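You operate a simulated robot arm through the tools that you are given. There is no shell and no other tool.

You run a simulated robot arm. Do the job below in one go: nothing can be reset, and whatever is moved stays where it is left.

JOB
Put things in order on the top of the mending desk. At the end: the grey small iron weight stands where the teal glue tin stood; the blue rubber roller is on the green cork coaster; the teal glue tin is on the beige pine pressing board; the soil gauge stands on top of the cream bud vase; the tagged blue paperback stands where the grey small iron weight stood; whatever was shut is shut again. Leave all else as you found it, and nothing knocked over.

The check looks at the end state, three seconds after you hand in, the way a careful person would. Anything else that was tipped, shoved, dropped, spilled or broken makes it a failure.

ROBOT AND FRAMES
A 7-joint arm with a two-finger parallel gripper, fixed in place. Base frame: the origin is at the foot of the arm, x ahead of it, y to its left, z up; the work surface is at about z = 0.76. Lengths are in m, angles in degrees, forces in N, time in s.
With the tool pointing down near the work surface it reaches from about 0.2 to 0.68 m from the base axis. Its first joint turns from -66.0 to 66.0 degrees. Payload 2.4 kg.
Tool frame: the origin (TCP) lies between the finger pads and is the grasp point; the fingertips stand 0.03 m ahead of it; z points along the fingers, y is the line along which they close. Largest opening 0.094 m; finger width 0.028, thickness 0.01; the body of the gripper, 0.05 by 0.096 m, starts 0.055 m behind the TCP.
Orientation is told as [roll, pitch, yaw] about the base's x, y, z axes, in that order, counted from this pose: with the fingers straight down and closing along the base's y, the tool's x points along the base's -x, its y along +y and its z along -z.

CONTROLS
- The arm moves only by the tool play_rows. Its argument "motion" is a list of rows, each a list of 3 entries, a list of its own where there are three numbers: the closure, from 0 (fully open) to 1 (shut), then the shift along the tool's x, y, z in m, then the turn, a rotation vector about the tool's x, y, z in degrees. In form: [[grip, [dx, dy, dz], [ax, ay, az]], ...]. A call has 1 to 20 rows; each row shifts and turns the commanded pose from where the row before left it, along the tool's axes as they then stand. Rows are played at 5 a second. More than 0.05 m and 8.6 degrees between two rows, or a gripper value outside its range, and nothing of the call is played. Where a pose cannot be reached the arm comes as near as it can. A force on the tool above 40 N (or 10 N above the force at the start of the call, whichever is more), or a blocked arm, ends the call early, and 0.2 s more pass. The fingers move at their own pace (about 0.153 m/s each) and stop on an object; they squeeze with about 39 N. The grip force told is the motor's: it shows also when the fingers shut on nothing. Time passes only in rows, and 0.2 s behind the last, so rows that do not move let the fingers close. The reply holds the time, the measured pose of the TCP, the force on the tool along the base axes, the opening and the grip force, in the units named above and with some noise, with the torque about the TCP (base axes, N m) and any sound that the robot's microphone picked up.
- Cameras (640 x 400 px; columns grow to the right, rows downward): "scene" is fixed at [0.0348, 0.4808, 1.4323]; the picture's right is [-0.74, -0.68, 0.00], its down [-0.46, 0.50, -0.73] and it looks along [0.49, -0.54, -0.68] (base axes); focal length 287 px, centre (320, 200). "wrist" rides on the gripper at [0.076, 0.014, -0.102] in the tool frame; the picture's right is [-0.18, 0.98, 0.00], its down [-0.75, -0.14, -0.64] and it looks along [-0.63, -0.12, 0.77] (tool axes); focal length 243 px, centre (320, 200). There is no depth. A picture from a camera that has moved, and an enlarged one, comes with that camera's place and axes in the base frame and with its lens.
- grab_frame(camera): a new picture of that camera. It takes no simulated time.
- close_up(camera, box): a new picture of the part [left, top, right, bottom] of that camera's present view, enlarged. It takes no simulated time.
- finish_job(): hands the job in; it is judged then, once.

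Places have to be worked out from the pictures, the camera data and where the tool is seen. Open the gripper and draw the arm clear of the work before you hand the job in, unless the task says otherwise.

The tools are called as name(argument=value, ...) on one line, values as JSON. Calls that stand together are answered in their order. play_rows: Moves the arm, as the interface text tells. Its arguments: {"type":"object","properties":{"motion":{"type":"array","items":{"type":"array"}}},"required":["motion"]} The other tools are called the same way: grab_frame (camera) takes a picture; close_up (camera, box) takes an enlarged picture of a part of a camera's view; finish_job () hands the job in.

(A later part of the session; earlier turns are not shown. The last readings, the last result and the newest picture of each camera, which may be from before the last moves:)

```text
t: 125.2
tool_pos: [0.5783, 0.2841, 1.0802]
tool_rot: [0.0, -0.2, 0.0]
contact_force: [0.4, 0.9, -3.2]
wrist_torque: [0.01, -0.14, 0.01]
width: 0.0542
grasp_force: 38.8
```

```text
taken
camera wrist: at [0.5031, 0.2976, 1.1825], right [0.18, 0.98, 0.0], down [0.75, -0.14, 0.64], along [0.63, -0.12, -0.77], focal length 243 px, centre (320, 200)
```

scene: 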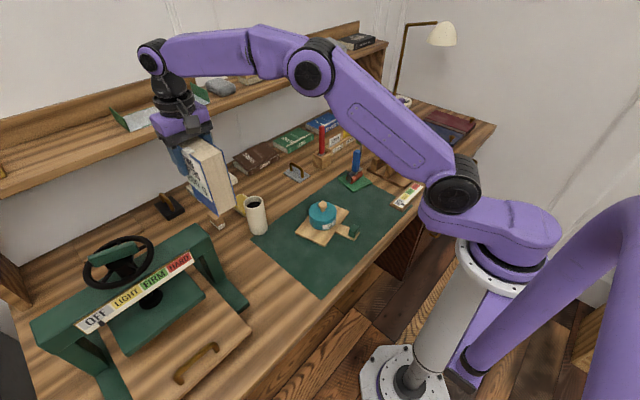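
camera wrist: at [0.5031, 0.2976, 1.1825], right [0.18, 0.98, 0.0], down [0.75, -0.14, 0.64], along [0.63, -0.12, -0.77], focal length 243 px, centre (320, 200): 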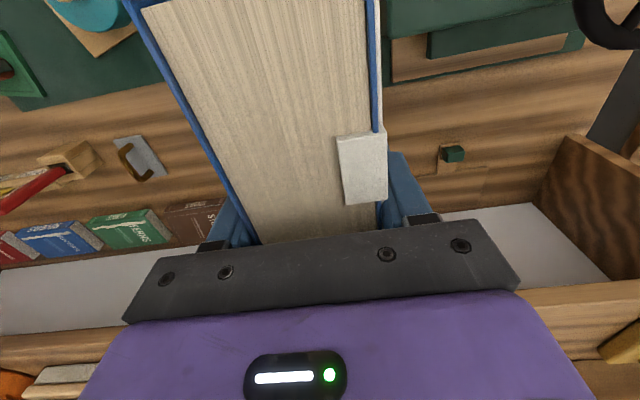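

Clear path below. I descend most of the way, then check before touchdown.

play_rows(motion=[[0.45, [-0.001, 0, 0.02], [0, 0, 0]], [0.45, [0, 0, 0.04], [0, 0, 0]], [0.45, [0, 0, 0.04], [0, 0, 0]], [0.45, [0, 0, 0.04], [0, 0, 0]], [0.45, [0, 0, 0.03], [0, 0, 0]], [0.45, [0, 0, 0.015], [0, 0, 0]], [0.45, [0, 0, 0], [0, 0, 0]]])

close_up(camera="scene", box=[170, 160, 290, 290])

grab_frame(camera="wrist")

```text
t: 126.8
tool_pos: [0.5801, 0.2834, 0.8957]
tool_rot: [0.0, -0.1, 0.0]
contact_force: [0.1, 0.2, -3.4]
wrist_torque: [0.01, -0.1, 0.0]
width: 0.0541
grasp_force: 38.7
```

```text
3.08 times, centred on (230, 225) of scene
camera zoom: at [0.0348, 0.4809, 1.4323], right [-0.74, -0.68, 0.0], down [-0.46, 0.5, -0.73], along [0.49, -0.54, -0.68], focal length 882 px, centre (597, 123)
```

zoom: 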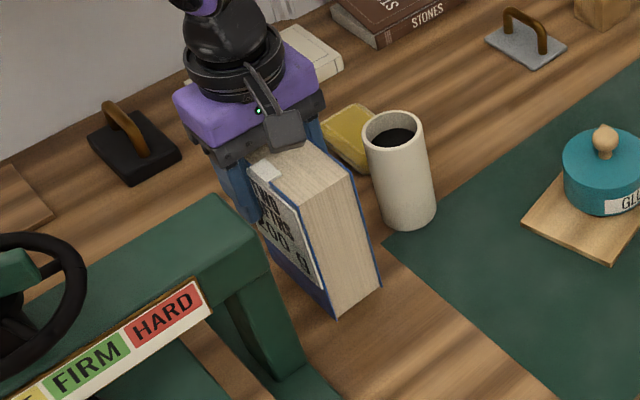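

```text
taken
camera wrist: at [0.5046, 0.297, 0.9976], right [0.18, 0.98, 0.0], down [0.75, -0.14, 0.64], along [0.63, -0.12, -0.77], focal length 243 px, centre (320, 200)
```

wrist: 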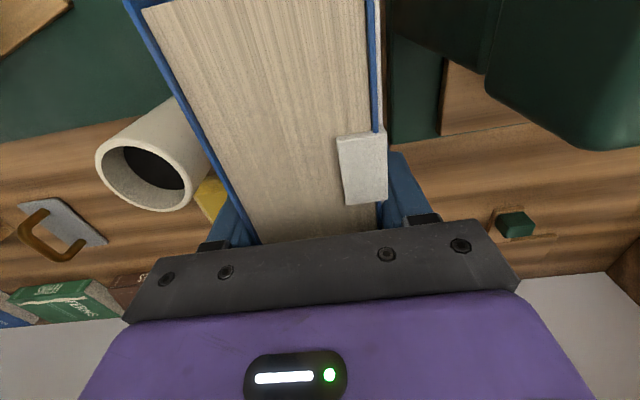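

Good clearance on both sides. I lower the rest slowly.

play_rows(motion=[[0.45, [0, 0, 0.01], [0, 0, 0]], [0.45, [0, 0, 0.006], [0, 0, 0]], [0.45, [0, 0, 0.004], [0, 0, 0]], [0.45, [0, 0, 0.002], [0, 0, 0]], [0.45, [0, 0, 0], [0, 0, 0]]])

```text
t: 128.0
tool_pos: [0.5813, 0.2856, 0.8729]
tool_rot: [0.0, -0.1, -0.1]
contact_force: [0.0, 0.7, -3.4]
wrist_torque: [0.04, -0.12, 0.01]
width: 0.0543
grasp_force: 38.5
```

play_rows(motion=[[0.45, [0, 0, 0.0015], [0, 0, 0]], [0.45, [0, 0, 0.001], [0, 0, 0]], [0.45, [0, 0, 0], [0, 0, 0]]])

close_up(camera="scene", box=[200, 200, 280, 290])

```text
t: 128.8
tool_pos: [0.5809, 0.2839, 0.8712]
tool_rot: [0.0, -0.1, 0.0]
contact_force: [0.3, 0.3, -3.8]
wrist_torque: [0.01, -0.1, 0.01]
width: 0.0543
grasp_force: 39.0
```

```text
4.44 times, centred on (240, 245) of scene
camera zoom: at [0.0348, 0.4809, 1.4323], right [-0.74, -0.68, 0.0], down [-0.46, 0.5, -0.73], along [0.49, -0.54, -0.68], focal length 1275 px, centre (676, 0)
```

zoom: 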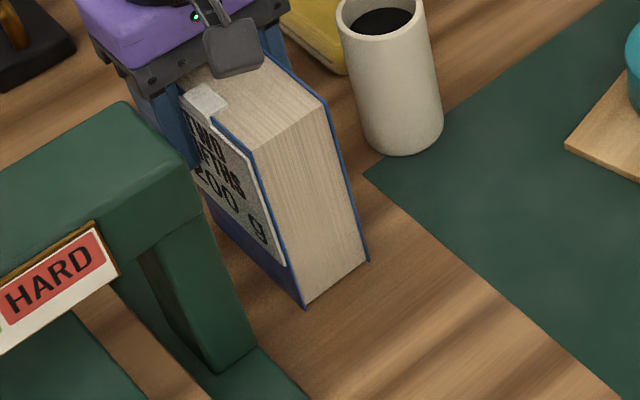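

play_rows(motion=[[0.45, [0, 0, 0.001], [0, 0, 0]], [0.45, [0, 0, 0.001], [0, 0, 0]], [0.45, [0, 0, 0], [0, 0, 0]]])

```text
t: 129.6
tool_pos: [0.5806, 0.2841, 0.8699]
tool_rot: [0.1, 0.0, 0.0]
contact_force: [-1.6, -3.3, 8.8]
wrist_torque: [-0.14, 1.19, 0.17]
width: 0.0544
grasp_force: 38.6
```

The near bottom edge touches first (slight droop). I press 1 mm further so the book sits flush, then read.

play_rows(motion=[[0.45, [0, 0, 0.0008], [0, 0, 0]], [0.45, [0, 0, 0], [0, 0, 0]]])

close_up(camera="scene", box=[215, 225, 275, 285])

```text
t: 130.2
tool_pos: [0.5813, 0.2843, 0.8694]
tool_rot: [0.0, -0.2, 0.1]
contact_force: [-4.6, -5.7, 20.2]
wrist_torque: [-0.23, 1.09, 0.16]
width: 0.0542
grasp_force: 40.0
```

```text
6.67 times, centred on (245, 255) of scene
camera zoom: at [0.0343, 0.4805, 1.4324], right [-0.74, -0.68, 0.0], down [-0.46, 0.5, -0.73], along [0.49, -0.54, -0.68], focal length 1912 px, centre (820, -167)
```

zoom: 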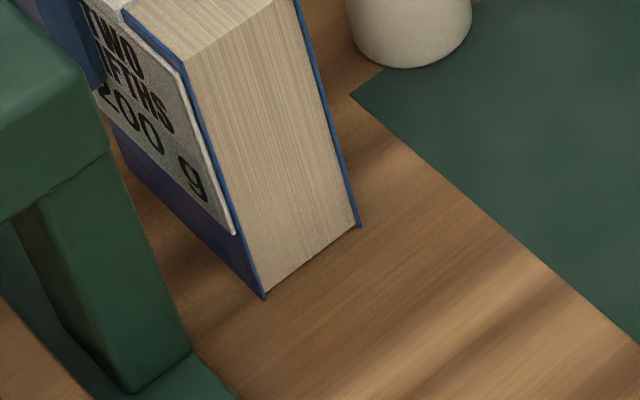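

The reaction has moved under the book, so it is flush. I relieve the load and release gradually.

play_rows(motion=[[0.45, [0, 0, -0.0008], [0, 0, 0]], [0.44, [0, 0, 0], [0, 0, 0]], [0.43, [0, 0, 0], [0, 0, 0]], [0.426, [0, 0, 0], [0, 0, 0]], [0.423, [0, 0, 0], [0, 0, 0]], [0.42, [0, 0, 0], [0, 0, 0]], [0.416, [0, 0, 0], [0, 0, 0]], [0.41, [0, 0, 0], [0, 0, 0]], [0.4, [0, 0, 0], [0, 0, 0]], [0.38, [0, 0, 0], [0, 0, 0]], [0.34, [0, 0, 0], [0, 0, 0]], [0.28, [0, 0, 0], [0, 0, 0]]])

close_up(camera="scene", box=[190, 190, 290, 290])

grab_frame(camera="wrist")

```text
t: 132.8
tool_pos: [0.5806, 0.285, 0.869]
tool_rot: [0.1, -0.1, 0.0]
contact_force: [0.2, -0.3, 0.3]
wrist_torque: [0.02, -0.03, 0.01]
width: 0.0677
grasp_force: 0.1
```

```text
4.00 times, centred on (240, 240) of scene
camera zoom: at [0.0348, 0.4808, 1.4323], right [-0.74, -0.68, 0.0], down [-0.46, 0.5, -0.73], along [0.49, -0.54, -0.68], focal length 1147 px, centre (640, 40)
```

zoom: 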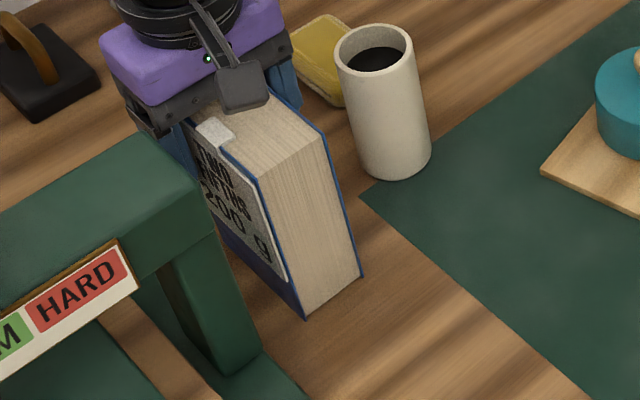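

```text
taken
camera wrist: at [0.5049, 0.2994, 0.9713], right [0.18, 0.98, 0.0], down [0.75, -0.14, 0.64], along [0.63, -0.12, -0.77], focal length 243 px, centre (320, 200)
```

wrist: 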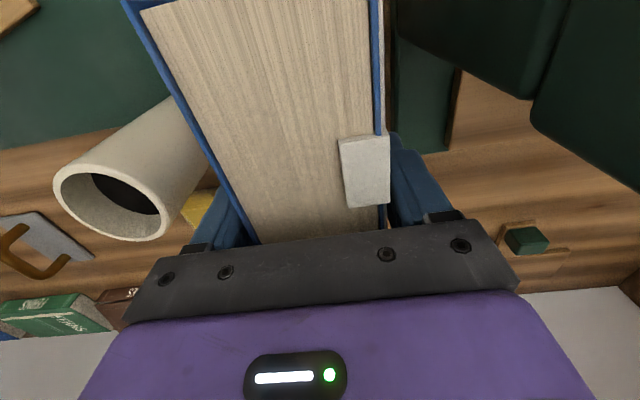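

The book stands free with about 7 mm clearance each side. I rise straight up and verify.

play_rows(motion=[[0.25, [0, 0, -0.01], [0, 0, 0]], [0.25, [0, 0, -0.02], [0, 0, 0]], [0.25, [0, 0, -0.03], [0, 0, 0]], [0.25, [0, 0, -0.04], [0, 0, 0]], [0.25, [0, 0, -0.04], [0, 0, 0]], [0.25, [0, 0, 0], [0, 0, 0]]])

close_up(camera="scene", box=[190, 190, 290, 290])

grab_frame(camera="wrist")

```text
t: 134.2
tool_pos: [0.5828, 0.2852, 1.0107]
tool_rot: [-0.1, -0.1, 0.0]
contact_force: [0.8, -0.1, -0.2]
wrist_torque: [0.03, 0.03, -0.02]
width: 0.0703
grasp_force: 0.1
```

```text
4.00 times, centred on (240, 240) of scene
camera zoom: at [0.0348, 0.4808, 1.4323], right [-0.74, -0.68, 0.0], down [-0.46, 0.5, -0.73], along [0.49, -0.54, -0.68], focal length 1147 px, centre (640, 40)
```

zoom: 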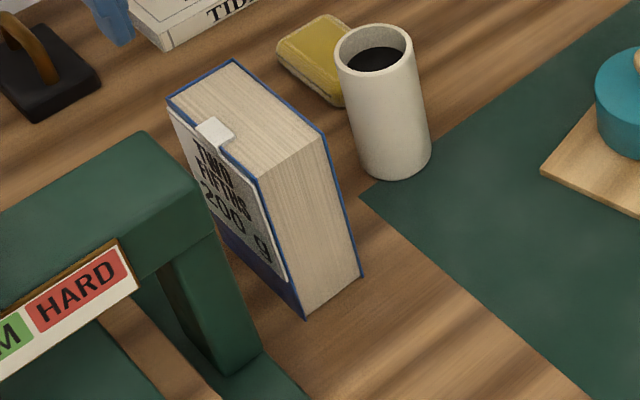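

```text
taken
camera wrist: at [0.5069, 0.2986, 1.1126], right [0.18, 0.98, 0.0], down [0.75, -0.14, 0.64], along [0.63, -0.12, -0.77], focal length 243 px, centre (320, 200)
```

wrist: 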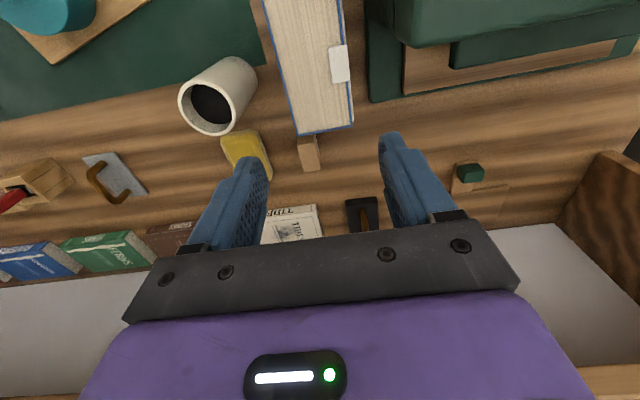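

The book stands at about (0.549, 0.288), where the iron was. Last is the soil gauge, so I travel high over to its side for a precise look before touching anything.

play_rows(motion=[[0.25, [0, -0.02, -0.02], [0, 0, 0]], [0.25, [0, -0.04, -0.01], [0, 0, 0]], [0.2, [0.004, -0.048, 0], [0, 0, 0]], [0.2, [0.004, -0.048, 0], [0, 0, 0]], [0.2, [0.004, -0.048, 0], [0, 0, 0]], [0.2, [0.004, -0.048, 0], [0, 0, 0]], [0.2, [0.004, -0.048, 0], [0, 0, 0]], [0.2, [0.004, -0.048, 0], [0, 0, 0]], [0.2, [0.004, -0.048, 0], [0, 0, 0]], [0.2, [0.004, -0.048, 0], [0, 0, 0]], [0.2, [0.004, -0.048, 0], [0, 0, 0]], [0.2, [0.004, -0.048, 0], [0, 0, 0]], [0.2, [0.004, -0.048, 0], [0, 0, 0]], [0.2, [0.002, -0.025, 0], [0, 0, 0]], [0.2, [0, 0, 0], [0, 0, 0]]])

grab_frame(camera="wrist")

grab_frame(camera="scene")

```text
t: 137.4
tool_pos: [0.5333, -0.3277, 1.0388]
tool_rot: [0.0, -0.2, -0.1]
contact_force: [-0.4, -0.4, -0.2]
wrist_torque: [-0.01, 0.0, 0.02]
width: 0.0752
grasp_force: 0.2
```

```text
taken
camera wrist: at [0.4574, -0.3145, 1.141], right [0.18, 0.98, 0.0], down [0.75, -0.14, 0.64], along [0.63, -0.12, -0.77], focal length 243 px, centre (320, 200)
```

wrist: 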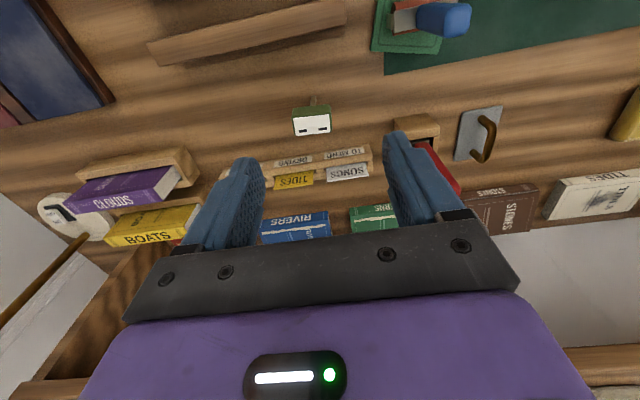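

```text
taken
```

scene: 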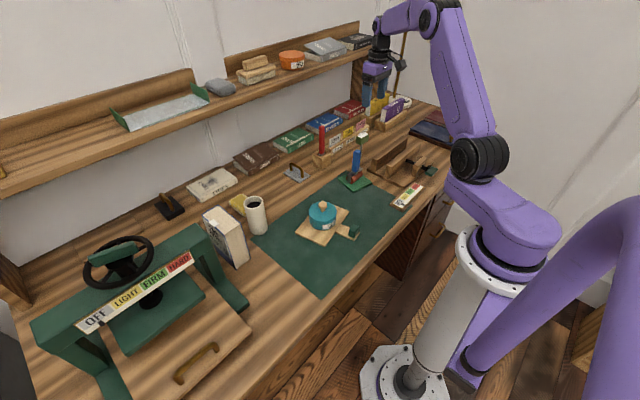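

close_up(camera="wrist", box=[280, 85, 350, 145])

close_up(camera="scene", box=[345, 125, 380, 165])

```text
6.67 times, centred on (315, 115) of wrist
camera zoom: at [0.4574, -0.3145, 1.141], right [0.18, 0.98, 0.0], down [0.75, -0.14, 0.64], along [0.63, -0.12, -0.77], focal length 1618 px, centre (353, 767)
```

zoom: 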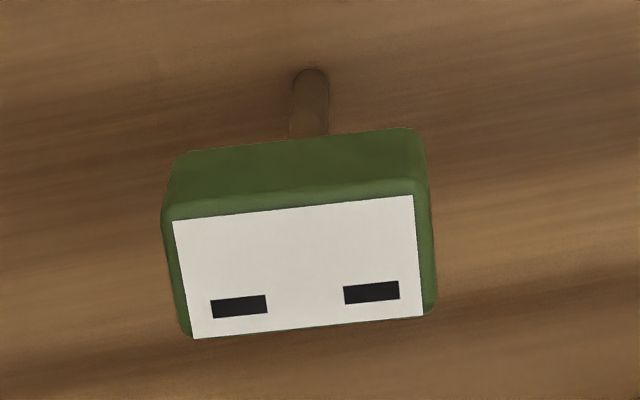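

```text
10.00 times, centred on (362, 145) of scene
camera zoom: at [0.0348, 0.4808, 1.4323], right [-0.74, -0.68, 0.0], down [-0.46, 0.5, -0.73], along [0.49, -0.54, -0.68], focal length 2868 px, centre (-105, 750)
```

zoom: 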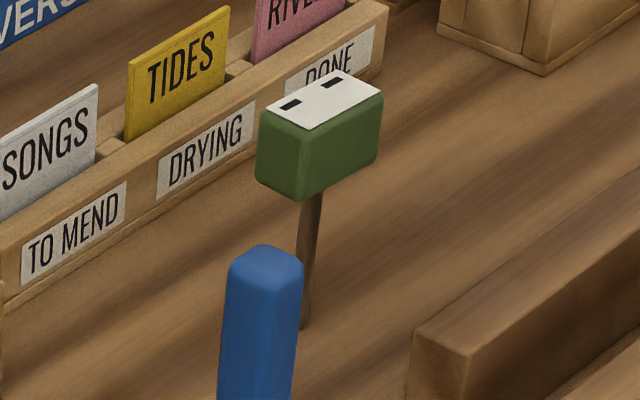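

The gauge head is centred at (0.571, -0.346), about 47×27×26 mm, top at z≈0.861, turned about -4.7°, with the rod straight below. I match that yaw, open fully and come down to just above the head.

play_rows(motion=[[0, [0, 0, 0], [0, 0, 4.7]], [0, [-0.0391, -0.0151, 0], [0, 0, 0]], [0, [0, 0, 0.04], [0, 0, 0]], [0, [0, 0, 0.04], [0, 0, 0]], [0, [0, 0, 0.03], [0, 0, 0]], [0, [0, 0, 0.02], [0, 0, 0]], [0, [0, 0, 0], [0, 0, 0]]])

grab_frame(camera="wrist")

close_up(camera="scene", box=[335, 100, 395, 165])

```text
t: 139.0
tool_pos: [0.5718, -0.348, 0.908]
tool_rot: [0.0, -0.1, -4.7]
contact_force: [-0.2, -0.5, 0.4]
wrist_torque: [0.02, 0.0, -0.01]
width: 0.0943
grasp_force: 0.1
```

```text
taken
camera wrist: at [0.4975, -0.328, 1.0114], right [0.26, 0.96, 0.0], down [0.74, -0.2, 0.64], along [0.62, -0.17, -0.77], focal length 243 px, centre (320, 200)
```

wrist: 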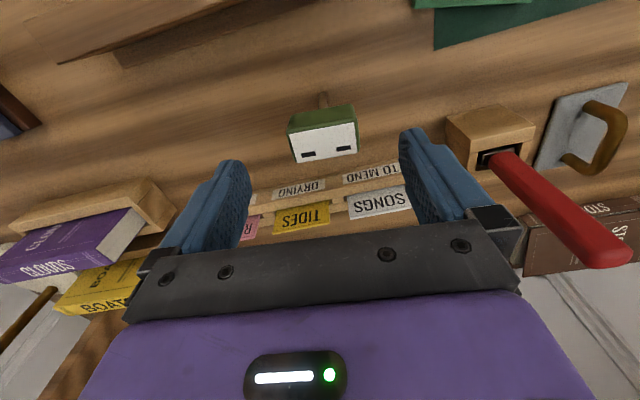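

```text
6.15 times, centred on (365, 132) of scene
camera zoom: at [0.0348, 0.4808, 1.4323], right [-0.74, -0.68, 0.0], down [-0.46, 0.5, -0.73], along [0.49, -0.54, -0.68], focal length 1765 px, centre (43, 615)
```

zoom: 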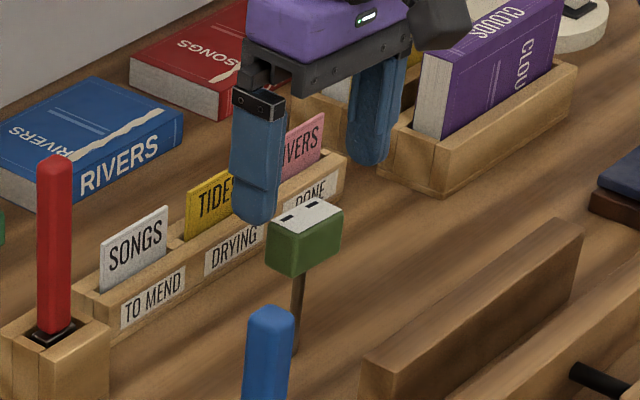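

close_up(camera="wrist", box=[270, 80, 380, 180])

```text
4.00 times, centred on (325, 130) of wrist
camera zoom: at [0.4975, -0.328, 1.0114], right [0.26, 0.96, 0.0], down [0.74, -0.2, 0.64], along [0.62, -0.17, -0.77], focal length 970 px, centre (300, 480)
```

zoom: 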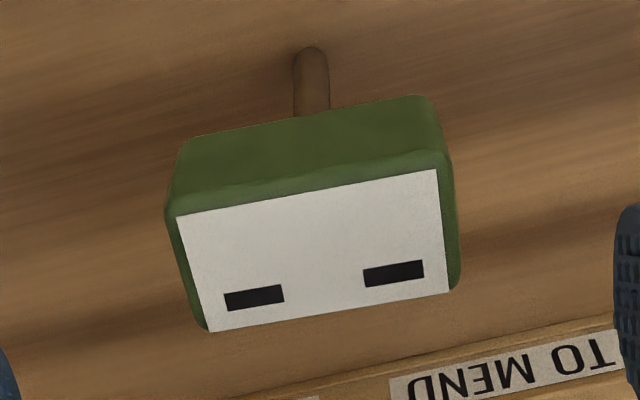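

The head is 2.7 mm to the +y side of the tool plane, and the yaw matches. I correct and lower so the fingers straddle the head, tips at its underside.

play_rows(motion=[[0, [0, 0.0027, 0], [0, 0, 0]], [0, [0, 0, 0.015], [0, 0, 0]], [0, [0, 0, 0.015], [0, 0, 0]], [0, [0, 0, 0.01], [0, 0, 0]], [0, [0, 0, 0.004], [0, 0, 0]], [0, [0, 0, 0], [0, 0, 0]]])

close_up(camera="wrist", box=[220, 60, 440, 220])

close_up(camera="scene", box=[335, 110, 395, 165])

```text
t: 140.4
tool_pos: [0.5725, -0.3443, 0.8662]
tool_rot: [0.0, 0.0, -4.6]
contact_force: [0.6, -0.8, 0.8]
wrist_torque: [0.01, 0.02, -0.01]
width: 0.094
grasp_force: 0.0
```

```text
2.50 times, centred on (330, 140) of wrist
camera zoom: at [0.4985, -0.3237, 0.9684], right [0.26, 0.96, 0.0], down [0.74, -0.2, 0.64], along [0.62, -0.17, -0.77], focal length 606 px, centre (295, 350)
```

zoom: 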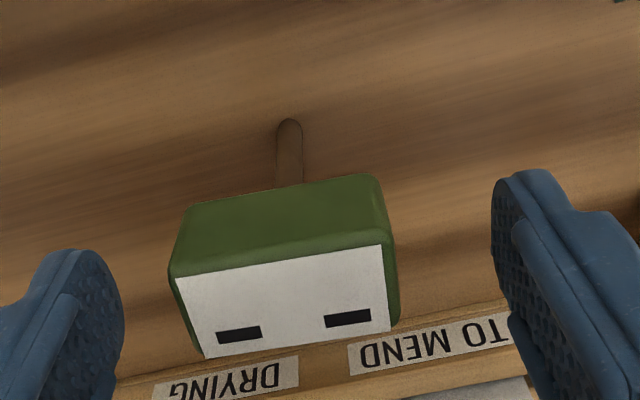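

```text
7.27 times, centred on (365, 138) of scene
camera zoom: at [0.0348, 0.4808, 1.4323], right [-0.74, -0.68, 0.0], down [-0.46, 0.5, -0.73], along [0.49, -0.54, -0.68], focal length 2086 px, centre (-7, 654)
```

zoom: 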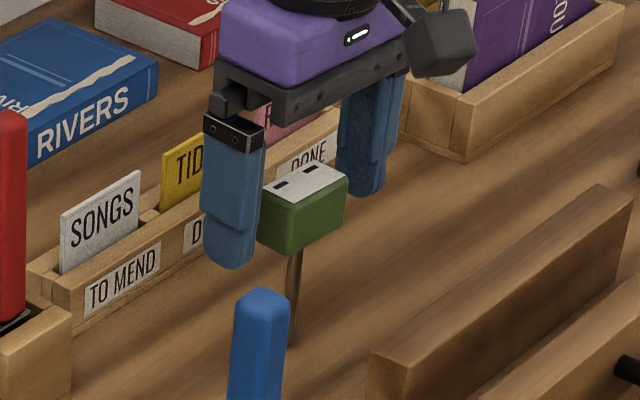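

The head is 1.3 mm toward -y of centre. I nudge and then close in very small steps, so the rod isn't knocked over before both pads meet it.

play_rows(motion=[[0, [0, -0.0012, 0.001], [0, 0, 0]], [0.2, [0, 0, 0], [0, 0, 0]], [0.35, [0, 0, 0], [0, 0, 0]], [0.42, [0, 0, 0], [0, 0, 0]], [0.45, [0, 0, 0], [0, 0, 0]], [0.46, [0, 0, 0], [0, 0, 0]], [0.47, [0, 0, 0], [0, 0, 0]], [0.475, [0, 0, 0], [0, 0, 0]], [0.48, [0, 0, 0], [0, 0, 0]]])

close_up(camera="wrist", box=[220, 60, 440, 220])

```text
t: 142.4
tool_pos: [0.5722, -0.3441, 0.8642]
tool_rot: [0.0, 0.0, -4.7]
contact_force: [-0.1, 0.4, -0.3]
wrist_torque: [-0.01, 0.0, 0.0]
width: 0.0512
grasp_force: 39.5
```

```text
2.50 times, centred on (330, 140) of wrist
camera zoom: at [0.4982, -0.3248, 0.9673], right [0.26, 0.96, 0.0], down [0.74, -0.2, 0.64], along [0.62, -0.17, -0.77], focal length 606 px, centre (295, 350)
```

zoom: 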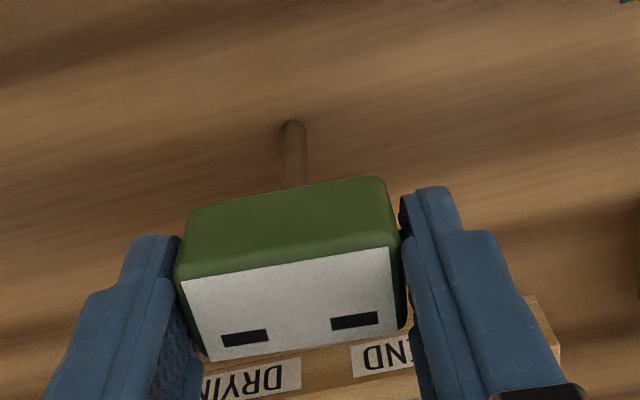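

Gripped at 51 mm. I lift slightly and check that the rod hangs vertical and how long it really is.

play_rows(motion=[[0.5, [0, 0, 0], [0, 0, 0]], [0.5, [0, 0, -0.01], [0, 0, 0]], [0.5, [0, 0, -0.02], [0, 0, 0]], [0.5, [0, 0, 0], [0, 0, 0]]])

close_up(camera="scene", box=[335, 100, 395, 165])

close_up(camera="wrist", box=[220, 60, 440, 220])

```text
t: 143.4
tool_pos: [0.5723, -0.3454, 0.8951]
tool_rot: [0.0, -0.1, -4.7]
contact_force: [0.6, -0.4, -0.6]
wrist_torque: [-0.03, 0.0, -0.01]
width: 0.0514
grasp_force: 39.3
```

```text
6.15 times, centred on (365, 132) of scene
camera zoom: at [0.0348, 0.4808, 1.4323], right [-0.74, -0.68, 0.0], down [-0.46, 0.5, -0.73], along [0.49, -0.54, -0.68], focal length 1765 px, centre (43, 615)
```

zoom: 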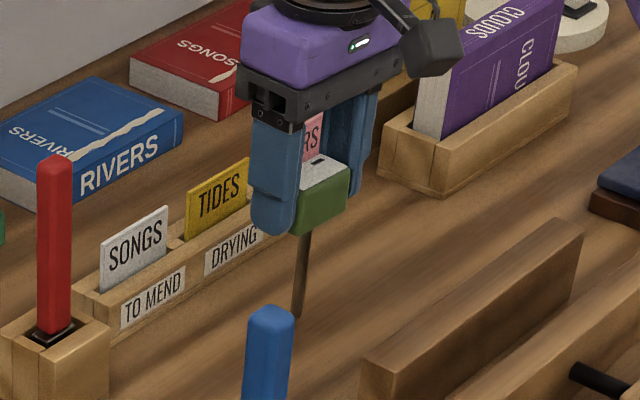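

```text
2.50 times, centred on (330, 140) of wrist
camera zoom: at [0.4977, -0.3248, 0.9972], right [0.26, 0.96, 0.0], down [0.74, -0.2, 0.64], along [0.62, -0.17, -0.77], focal length 606 px, centre (295, 350)
```

zoom: 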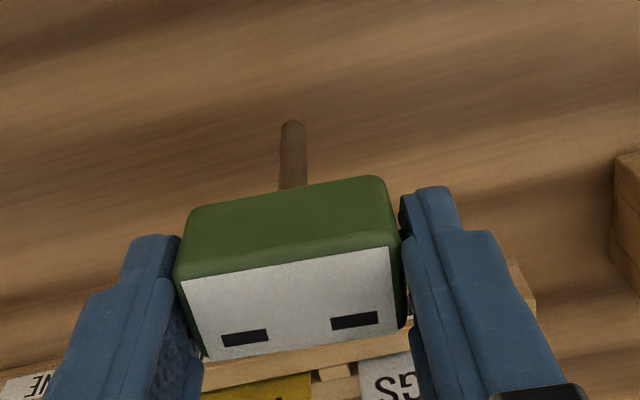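

The gauge is just head plus a 75 mm rod, tip 104 mm below the TCP, hanging straight. I lift to z≈1.06 and carry it over toward the vase at about (0.5685, 0.1755).

play_rows(motion=[[0.5, [0, 0, -0.025], [0, 0, 0]], [0.5, [0, 0, -0.04], [0, 0, 0]], [0.5, [0, 0, -0.05], [0, 0, 0]], [0.5, [0, 0, -0.05], [0, 0, 0]], [0.5, [0.002, 0.022, 0], [0, 0, 0]], [0.5, [0.0038, 0.0433, 0], [0, 0, 0]], [0.5, [0.0038, 0.0433, 0], [0, 0, 0]], [0.5, [0.0038, 0.0433, 0], [0, 0, 0]], [0.5, [0.0038, 0.0433, 0], [0, 0, 0]], [0.5, [0.0038, 0.0433, 0], [0, 0, 0]], [0.5, [0.0038, 0.0433, 0], [0, 0, 0]], [0.5, [0.0038, 0.0433, 0], [0, 0, 0]], [0.5, [0.0038, 0.0433, 0], [0, 0, 0]], [0.5, [0.0038, 0.0433, 0], [0, 0, 0]], [0.5, [0.0038, 0.0433, 0], [0, 0, 0]], [0.5, [0.0038, 0.0433, 0], [0, 0, 0]], [0.5, [0.002, 0.022, 0], [0, 0, 0]], [0.5, [0, 0, 0], [0, 0, 0]]])

grab_frame(camera="wrist")

close_up(camera="scene", box=[200, 120, 320, 250])

```text
t: 147.2
tool_pos: [0.5697, 0.1771, 1.059]
tool_rot: [0.0, -0.1, -4.6]
contact_force: [0.3, 0.0, -1.2]
wrist_torque: [0.01, -0.02, -0.01]
width: 0.0512
grasp_force: 39.1
```

```text
taken
camera wrist: at [0.4945, 0.1982, 1.1609], right [0.26, 0.96, 0.0], down [0.74, -0.2, 0.64], along [0.62, -0.17, -0.77], focal length 243 px, centre (320, 200)
```

wrist: 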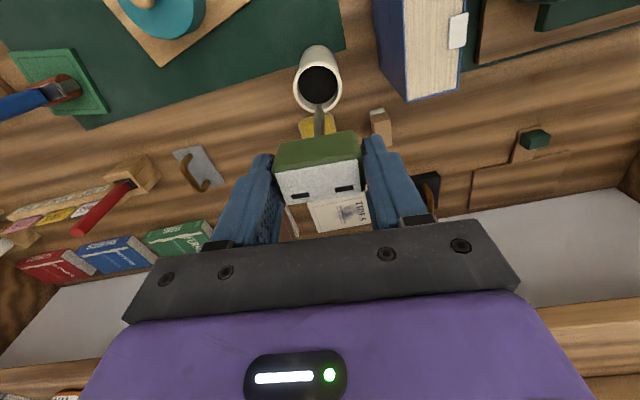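

```text
3.08 times, centred on (260, 185) of scene
camera zoom: at [0.0347, 0.4809, 1.4323], right [-0.74, -0.68, 0.0], down [-0.46, 0.5, -0.73], along [0.49, -0.54, -0.68], focal length 882 px, centre (505, 246)
```

zoom: 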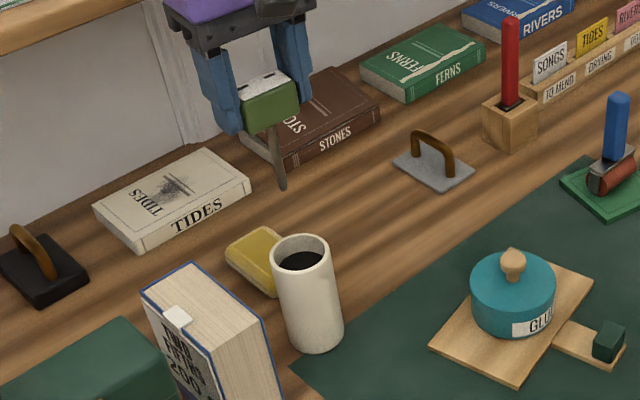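

There seems to be something extra near the rod in this view. I zoom in before going further.

close_up(camera="scene", box=[225, 130, 275, 190])

close_up(camera="wrist", box=[260, 30, 400, 220])

```text
6.67 times, centred on (250, 160) of scene
camera zoom: at [0.0347, 0.4809, 1.4323], right [-0.74, -0.68, 0.0], down [-0.46, 0.5, -0.73], along [0.49, -0.54, -0.68], focal length 1912 px, centre (787, 467)
```

zoom: 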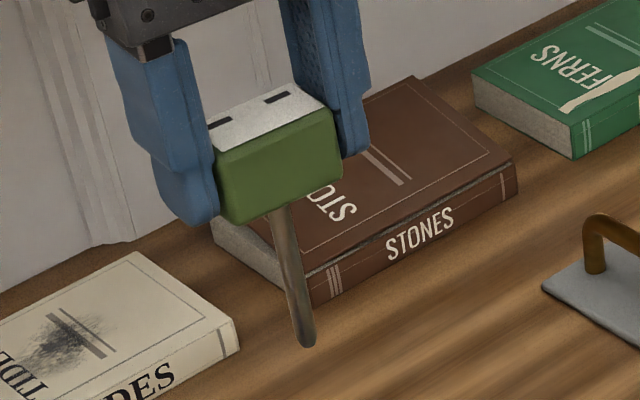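

```text
2.11 times, centred on (330, 125) of wrist
camera zoom: at [0.4945, 0.1982, 1.1609], right [0.26, 0.96, 0.0], down [0.74, -0.2, 0.64], along [0.62, -0.17, -0.77], focal length 511 px, centre (299, 358)
```

zoom: 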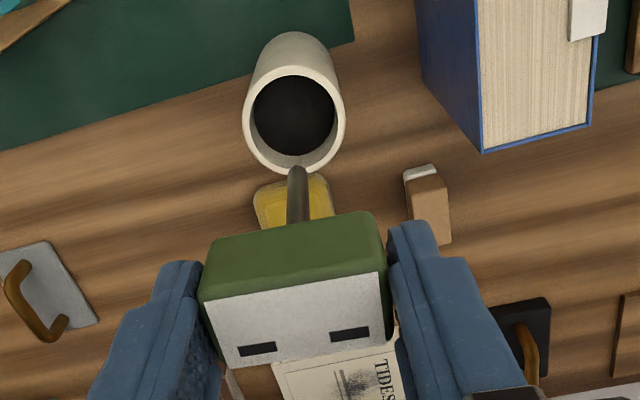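

That was just the book edge behind; the rod is a single straight pin. The vase centre reads (0.5683, 0.1749). I centre on it and come down until the tip is about 12 mm above the rim.

play_rows(motion=[[0.5, [0.0012, -0.0023, 0.02], [0, 0, 0]], [0.5, [0, 0, 0.03], [0, 0, 0]], [0.5, [0, 0, 0.02], [0, 0, 0]], [0.5, [0, 0, 0], [0, 0, 0]]])

close_up(camera="scene", box=[220, 150, 290, 220])

close_up(camera="wrist", box=[260, 60, 380, 180])

```text
t: 148.2
tool_pos: [0.5682, 0.1768, 0.9883]
tool_rot: [0.1, -0.1, -4.7]
contact_force: [-0.7, 0.8, -0.3]
wrist_torque: [-0.02, 0.04, 0.0]
width: 0.0511
grasp_force: 39.0
```

```text
5.71 times, centred on (255, 185) of scene
camera zoom: at [0.0348, 0.4808, 1.4323], right [-0.74, -0.68, 0.0], down [-0.46, 0.5, -0.73], along [0.49, -0.54, -0.68], focal length 1639 px, centre (691, 286)
```

zoom: 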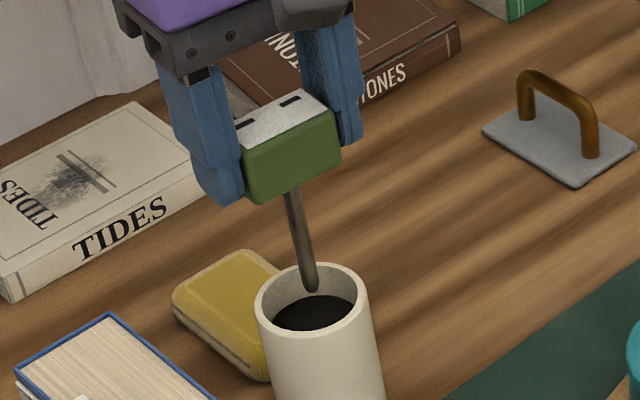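

```text
3.33 times, centred on (320, 120) of wrist
camera zoom: at [0.4936, 0.195, 1.0909], right [0.26, 0.96, 0.0], down [0.74, -0.2, 0.64], along [0.62, -0.17, -0.77], focal length 809 px, centre (320, 467)
```

zoom: 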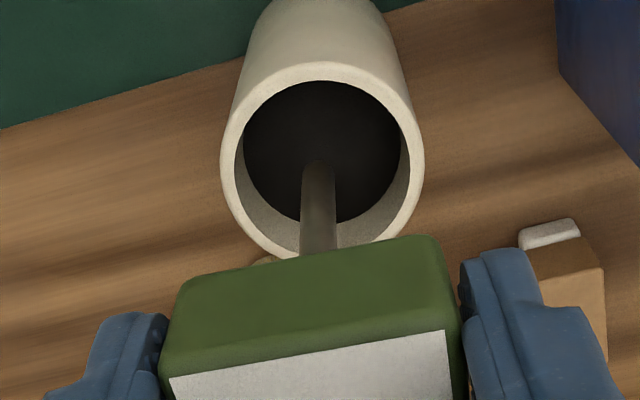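

The tip hangs over the mouth, about centred. I lower in small steps and watch for contact: the tip passes the rim level at TCP z≈0.978 and the dark fill is expected at ≈0.947.

play_rows(motion=[[0.5, [0, 0, 0.005], [0, 0, 0]], [0.5, [0, 0, 0.004], [0, 0, 0]], [0.5, [0, 0, 0.004], [0, 0, 0]], [0.5, [0, 0, 0.003], [0, 0, 0]], [0.5, [0, 0, 0.003], [0, 0, 0]], [0.5, [0, 0, 0], [0, 0, 0]]])

close_up(camera="scene", box=[230, 160, 285, 215])

```text
t: 149.6
tool_pos: [0.5711, 0.1766, 0.9731]
tool_rot: [0.3, -0.4, -4.6]
contact_force: [0.1, 0.5, 33.2]
wrist_torque: [0.0, 0.08, 0.01]
width: 0.0508
grasp_force: 38.7
```

```text
7.27 times, centred on (258, 188) of scene
camera zoom: at [0.0342, 0.4807, 1.4324], right [-0.74, -0.68, 0.0], down [-0.46, 0.5, -0.73], along [0.49, -0.54, -0.68], focal length 2086 px, centre (774, 291)
```

zoom: 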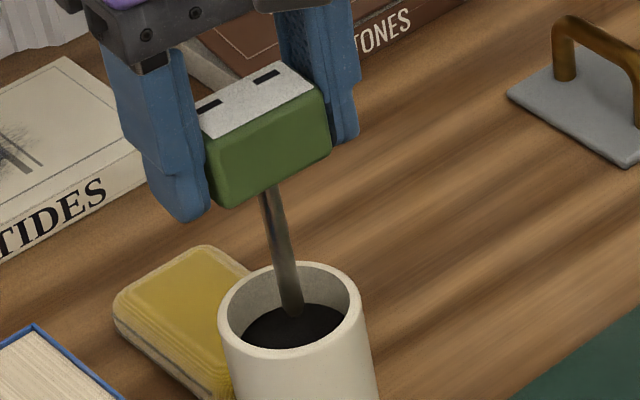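

Firm contact already (33 N): the rod tip stands on the dark fill with TCP at z≈0.973, so the fill is solid and closer to the rim than I thought. I immediately back off most of the load.

play_rows(motion=[[0.5, [0, 0, -0.0015], [0, 0, 0]], [0.5, [0, 0, -0.001], [0, 0, 0]], [0.5, [0, 0, 0], [0, 0, 0]]])

close_up(camera="wrist", box=[260, 60, 380, 180])

close_up(camera="scene", box=[236, 170, 280, 214])

```text
t: 150.4
tool_pos: [0.5685, 0.1757, 0.9733]
tool_rot: [0.1, -0.1, -4.6]
contact_force: [2.9, 0.5, 18.8]
wrist_torque: [0.04, -0.27, 0.05]
width: 0.0513
grasp_force: 39.2
```

```text
3.33 times, centred on (320, 120) of wrist
camera zoom: at [0.4937, 0.1952, 1.0755], right [0.26, 0.96, 0.0], down [0.74, -0.2, 0.64], along [0.62, -0.17, -0.76], focal length 809 px, centre (320, 467)
```

zoom: 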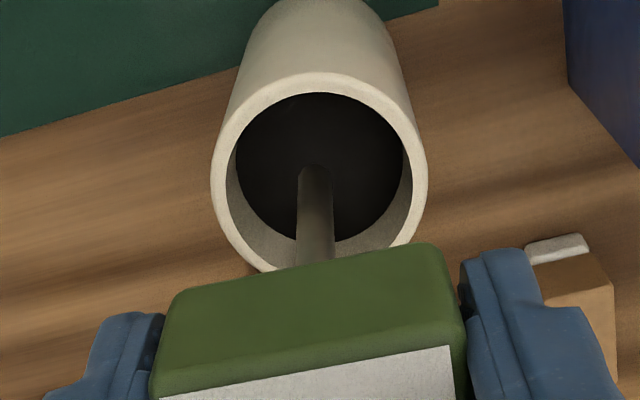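

```text
9.09 times, centred on (258, 192) of scene
camera zoom: at [0.0345, 0.4807, 1.4323], right [-0.74, -0.68, 0.0], down [-0.46, 0.5, -0.73], along [0.49, -0.54, -0.68], focal length 2608 px, centre (884, 273)
```

zoom: 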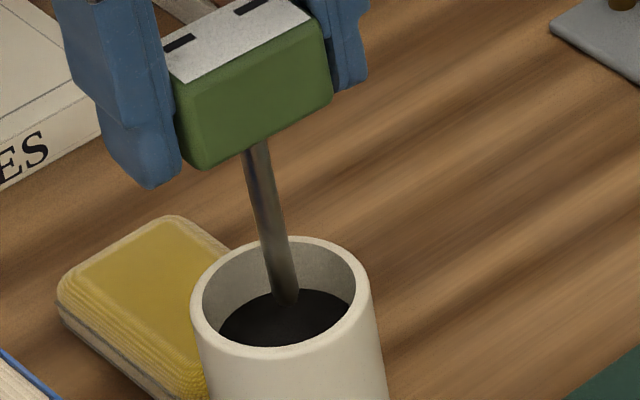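

In both views the tip sits at the centre of the rim plane, so the vase top behaves as a flat solid at rim height and the gauge has to stand there on its pin, just as it stood on the desk. I take the downforce off in small steps.

play_rows(motion=[[0.5, [0, 0, -0.0006], [0, 0, 0]], [0.5, [0, 0, 0], [0, 0, 0]]])

```text
t: 151.0
tool_pos: [0.568, 0.1746, 0.9736]
tool_rot: [0.2, -0.1, -4.8]
contact_force: [2.1, 0.1, 15.5]
wrist_torque: [0.03, -0.22, 0.05]
width: 0.0509
grasp_force: 39.2
```

I lift fully clear by a few mm, so any lateral preload is gone, and re-check the pin's verticality and centring.

play_rows(motion=[[0.5, [0, 0, -0.002], [0, 0, 0]], [0.5, [0, 0, -0.003], [0, 0, 0]], [0.5, [0, 0, 0], [0, 0, 0]]])

close_up(camera="wrist", box=[260, 60, 380, 180])

close_up(camera="scene", box=[236, 160, 280, 214])

```text
t: 151.8
tool_pos: [0.5681, 0.1765, 0.9785]
tool_rot: [0.0, -0.1, -4.7]
contact_force: [-0.1, 0.0, 0.4]
wrist_torque: [0.02, 0.01, 0.0]
width: 0.0512
grasp_force: 39.6
```

```text
3.33 times, centred on (320, 120) of wrist
camera zoom: at [0.4931, 0.1956, 1.0807], right [0.26, 0.96, 0.0], down [0.74, -0.2, 0.64], along [0.62, -0.17, -0.77], focal length 809 px, centre (320, 467)
```

zoom: 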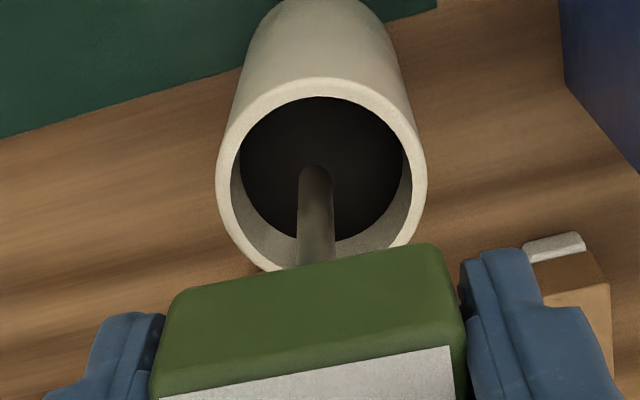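

```text
7.41 times, centred on (258, 187) of scene
camera zoom: at [0.0348, 0.4808, 1.4323], right [-0.74, -0.68, 0.0], down [-0.46, 0.5, -0.73], along [0.49, -0.54, -0.68], focal length 2125 px, centre (779, 296)
```

zoom: 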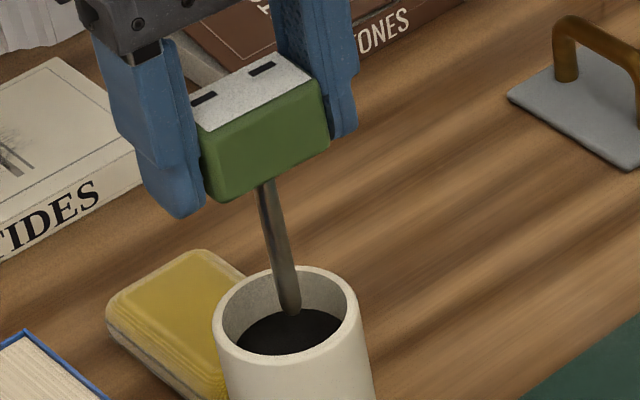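

The pin is vertical to within about 0.5° and slid about 4 mm up in the grip, with its tip now at the rim plane around TCP 0.973. I shift +3.5 mm in x to centre it and lower in half-millimetre steps for a light touch.

play_rows(motion=[[0.5, [-0.0035, 0.0003, 0], [0, 0, 0]], [0.5, [0, 0, 0.002], [0, 0, 0]], [0.5, [0, 0, 0.001], [0, 0, 0]], [0.5, [0, 0, 0], [0, 0, 0]]])

```text
t: 152.8
tool_pos: [0.5708, 0.1752, 0.9755]
tool_rot: [0.1, -0.1, -4.8]
contact_force: [-0.8, 0.4, -0.4]
wrist_torque: [-0.02, 0.03, 0.04]
width: 0.051
grasp_force: 39.5
```

play_rows(motion=[[0.5, [0, 0, 0.0005], [0, 0, 0]], [0.5, [0, 0, 0], [0, 0, 0]]])

```text
t: 153.4
tool_pos: [0.5711, 0.175, 0.9746]
tool_rot: [0.1, -0.1, -4.7]
contact_force: [0.3, -0.8, -0.3]
wrist_torque: [-0.01, -0.02, 0.04]
width: 0.0511
grasp_force: 39.0
```

play_rows(motion=[[0.5, [0, 0, 0.0005], [0, 0, 0]], [0.5, [0, 0, 0], [0, 0, 0]]])

```text
t: 154.0
tool_pos: [0.5718, 0.1755, 0.9744]
tool_rot: [-0.1, 0.0, -4.7]
contact_force: [0.1, 0.6, -0.7]
wrist_torque: [-0.01, 0.03, -0.01]
width: 0.051
grasp_force: 38.9
```

Still free at z≈0.974. Another half millimetre.

play_rows(motion=[[0.5, [0, 0, 0.0005], [0, 0, 0]], [0.5, [0, 0, 0], [0, 0, 0]]])

```text
t: 154.6
tool_pos: [0.5714, 0.1755, 0.9742]
tool_rot: [0.0, -0.1, -4.6]
contact_force: [-0.3, -0.1, -0.1]
wrist_torque: [0.0, -0.01, 0.0]
width: 0.0512
grasp_force: 39.0
```

play_rows(motion=[[0.5, [0, 0, 0.0005], [0, 0, 0]], [0.5, [0, 0, 0], [0, 0, 0]]])

```text
t: 155.2
tool_pos: [0.571, 0.1752, 0.9736]
tool_rot: [0.0, -0.1, -4.7]
contact_force: [0.3, 0.4, -0.2]
wrist_torque: [-0.02, -0.01, -0.02]
width: 0.0509
grasp_force: 38.7
```

play_rows(motion=[[0.5, [0, 0, 0.0005], [0, 0, 0]], [0.5, [0, 0, 0], [0, 0, 0]]])

close_up(camera="scene", box=[236, 170, 280, 214])

```text
t: 155.8
tool_pos: [0.5717, 0.1768, 0.9726]
tool_rot: [0.0, -0.2, -4.7]
contact_force: [-1.3, -0.7, 7.6]
wrist_torque: [-0.07, 0.18, 0.0]
width: 0.0512
grasp_force: 39.1
```

```text
9.09 times, centred on (258, 192) of scene
camera zoom: at [0.0346, 0.4808, 1.4323], right [-0.74, -0.68, 0.0], down [-0.46, 0.5, -0.73], along [0.49, -0.54, -0.68], focal length 2608 px, centre (884, 273)
```

zoom: 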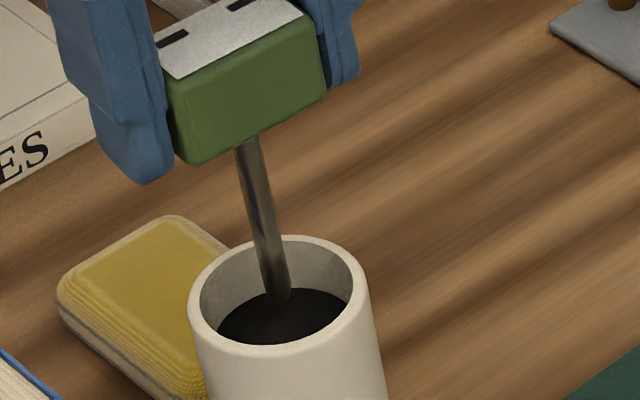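

Light contact (7.6 N), with the tip right at the centre of the rim plane. I check verticality from the wrist view before releasing.

close_up(camera="wrist", box=[260, 60, 380, 180])

close_up(camera="scene", box=[244, 180, 274, 214])

```text
3.33 times, centred on (320, 120) of wrist
camera zoom: at [0.4968, 0.1955, 1.0754], right [0.26, 0.96, 0.0], down [0.74, -0.2, 0.64], along [0.62, -0.17, -0.76], focal length 809 px, centre (320, 467)
```

zoom: 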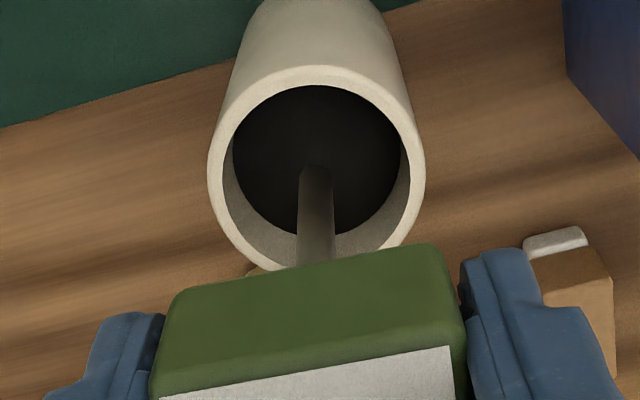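

```text
11.76 times, centred on (259, 197) of scene
camera zoom: at [0.0346, 0.4808, 1.4323], right [-0.74, -0.68, 0.0], down [-0.46, 0.5, -0.73], along [0.49, -0.54, -0.68], focal length 3374 px, centre (1038, 235)
```

zoom: 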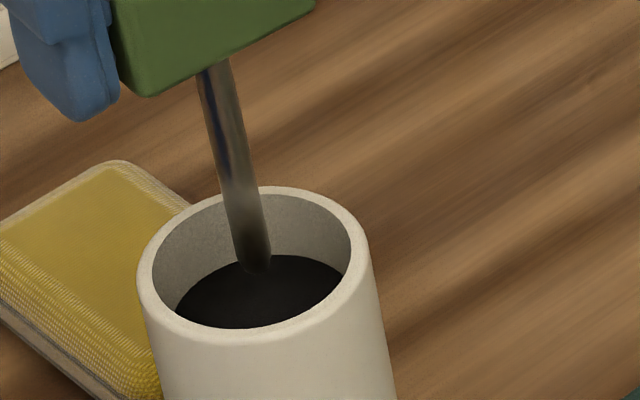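

The pin is parallel to the vase walls in both views. I ease the load slightly and release in very fine steps.

play_rows(motion=[[0.5, [0, 0, -0.0003], [0, 0, 0]], [0.47, [0, 0, 0], [0, 0, 0]], [0.462, [0, 0, 0], [0, 0, 0]], [0.459, [0, 0, 0], [0, 0, 0]], [0.457, [0, 0, 0], [0, 0, 0]]])

close_up(camera="scene", box=[236, 160, 280, 214])

```text
t: 157.0
tool_pos: [0.5707, 0.1753, 0.9735]
tool_rot: [0.0, -0.1, -4.7]
contact_force: [0.2, -0.2, 0.4]
wrist_torque: [-0.02, 0.01, 0.02]
width: 0.0524
grasp_force: 1.5
```

```text
7.41 times, centred on (258, 187) of scene
camera zoom: at [0.0348, 0.4808, 1.4323], right [-0.74, -0.68, 0.0], down [-0.46, 0.5, -0.73], along [0.49, -0.54, -0.68], focal length 2125 px, centre (779, 296)
```

zoom: 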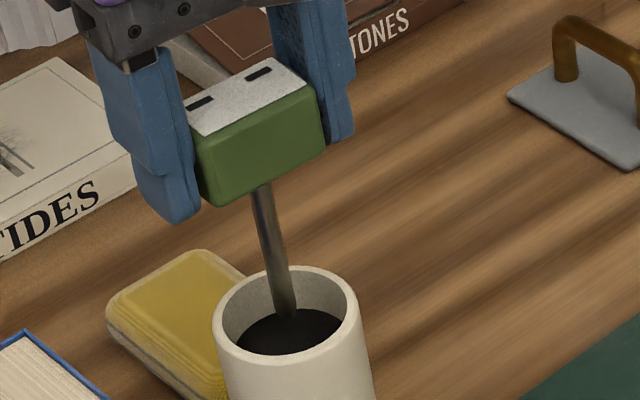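

The grip has released (1.5 N) and the gauge is still upright. I open a little more, then look again.

play_rows(motion=[[0.455, [0, 0, 0], [0, 0, 0]], [0.452, [0, 0, 0], [0, 0, 0]], [0.448, [0, 0, 0], [0, 0, 0]], [0.444, [0, 0, 0], [0, 0, 0]], [0.44, [0, 0, 0], [0, 0, 0]]])

close_up(camera="scene", box=[236, 160, 280, 214])

close_up(camera="wrist", box=[240, 60, 400, 220])

```text
t: 158.2
tool_pos: [0.5716, 0.1756, 0.9725]
tool_rot: [0.1, -0.1, -4.6]
contact_force: [-0.4, 0.0, -0.1]
wrist_torque: [0.0, 0.0, 0.01]
width: 0.0524
grasp_force: 0.1
```

```text
7.41 times, centred on (258, 187) of scene
camera zoom: at [0.0348, 0.4808, 1.4323], right [-0.74, -0.68, 0.0], down [-0.46, 0.5, -0.73], along [0.49, -0.54, -0.68], focal length 2125 px, centre (779, 296)
```

zoom: 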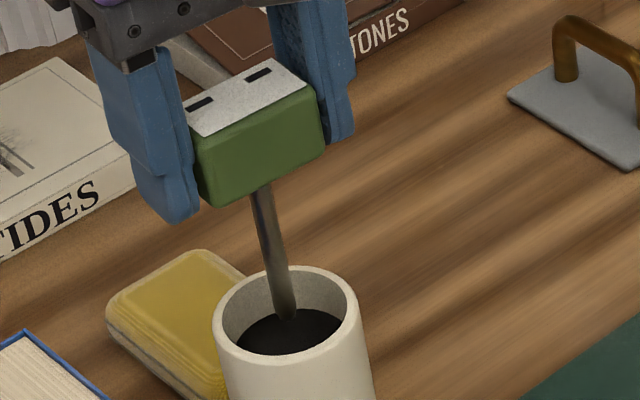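

```text
2.50 times, centred on (320, 140) of wrist
camera zoom: at [0.4973, 0.1953, 1.0755], right [0.26, 0.96, 0.0], down [0.74, -0.2, 0.64], along [0.62, -0.17, -0.77], focal length 606 px, centre (320, 350)
```

zoom: 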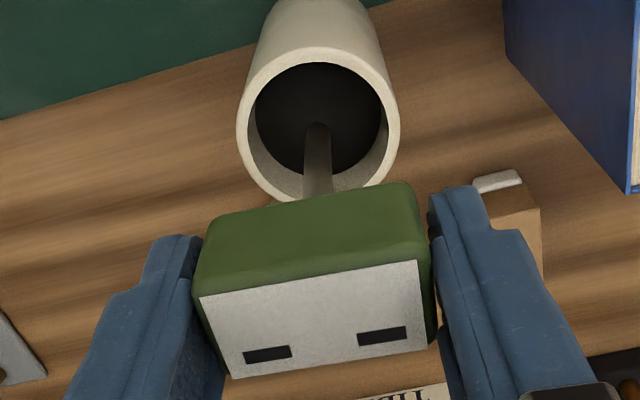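

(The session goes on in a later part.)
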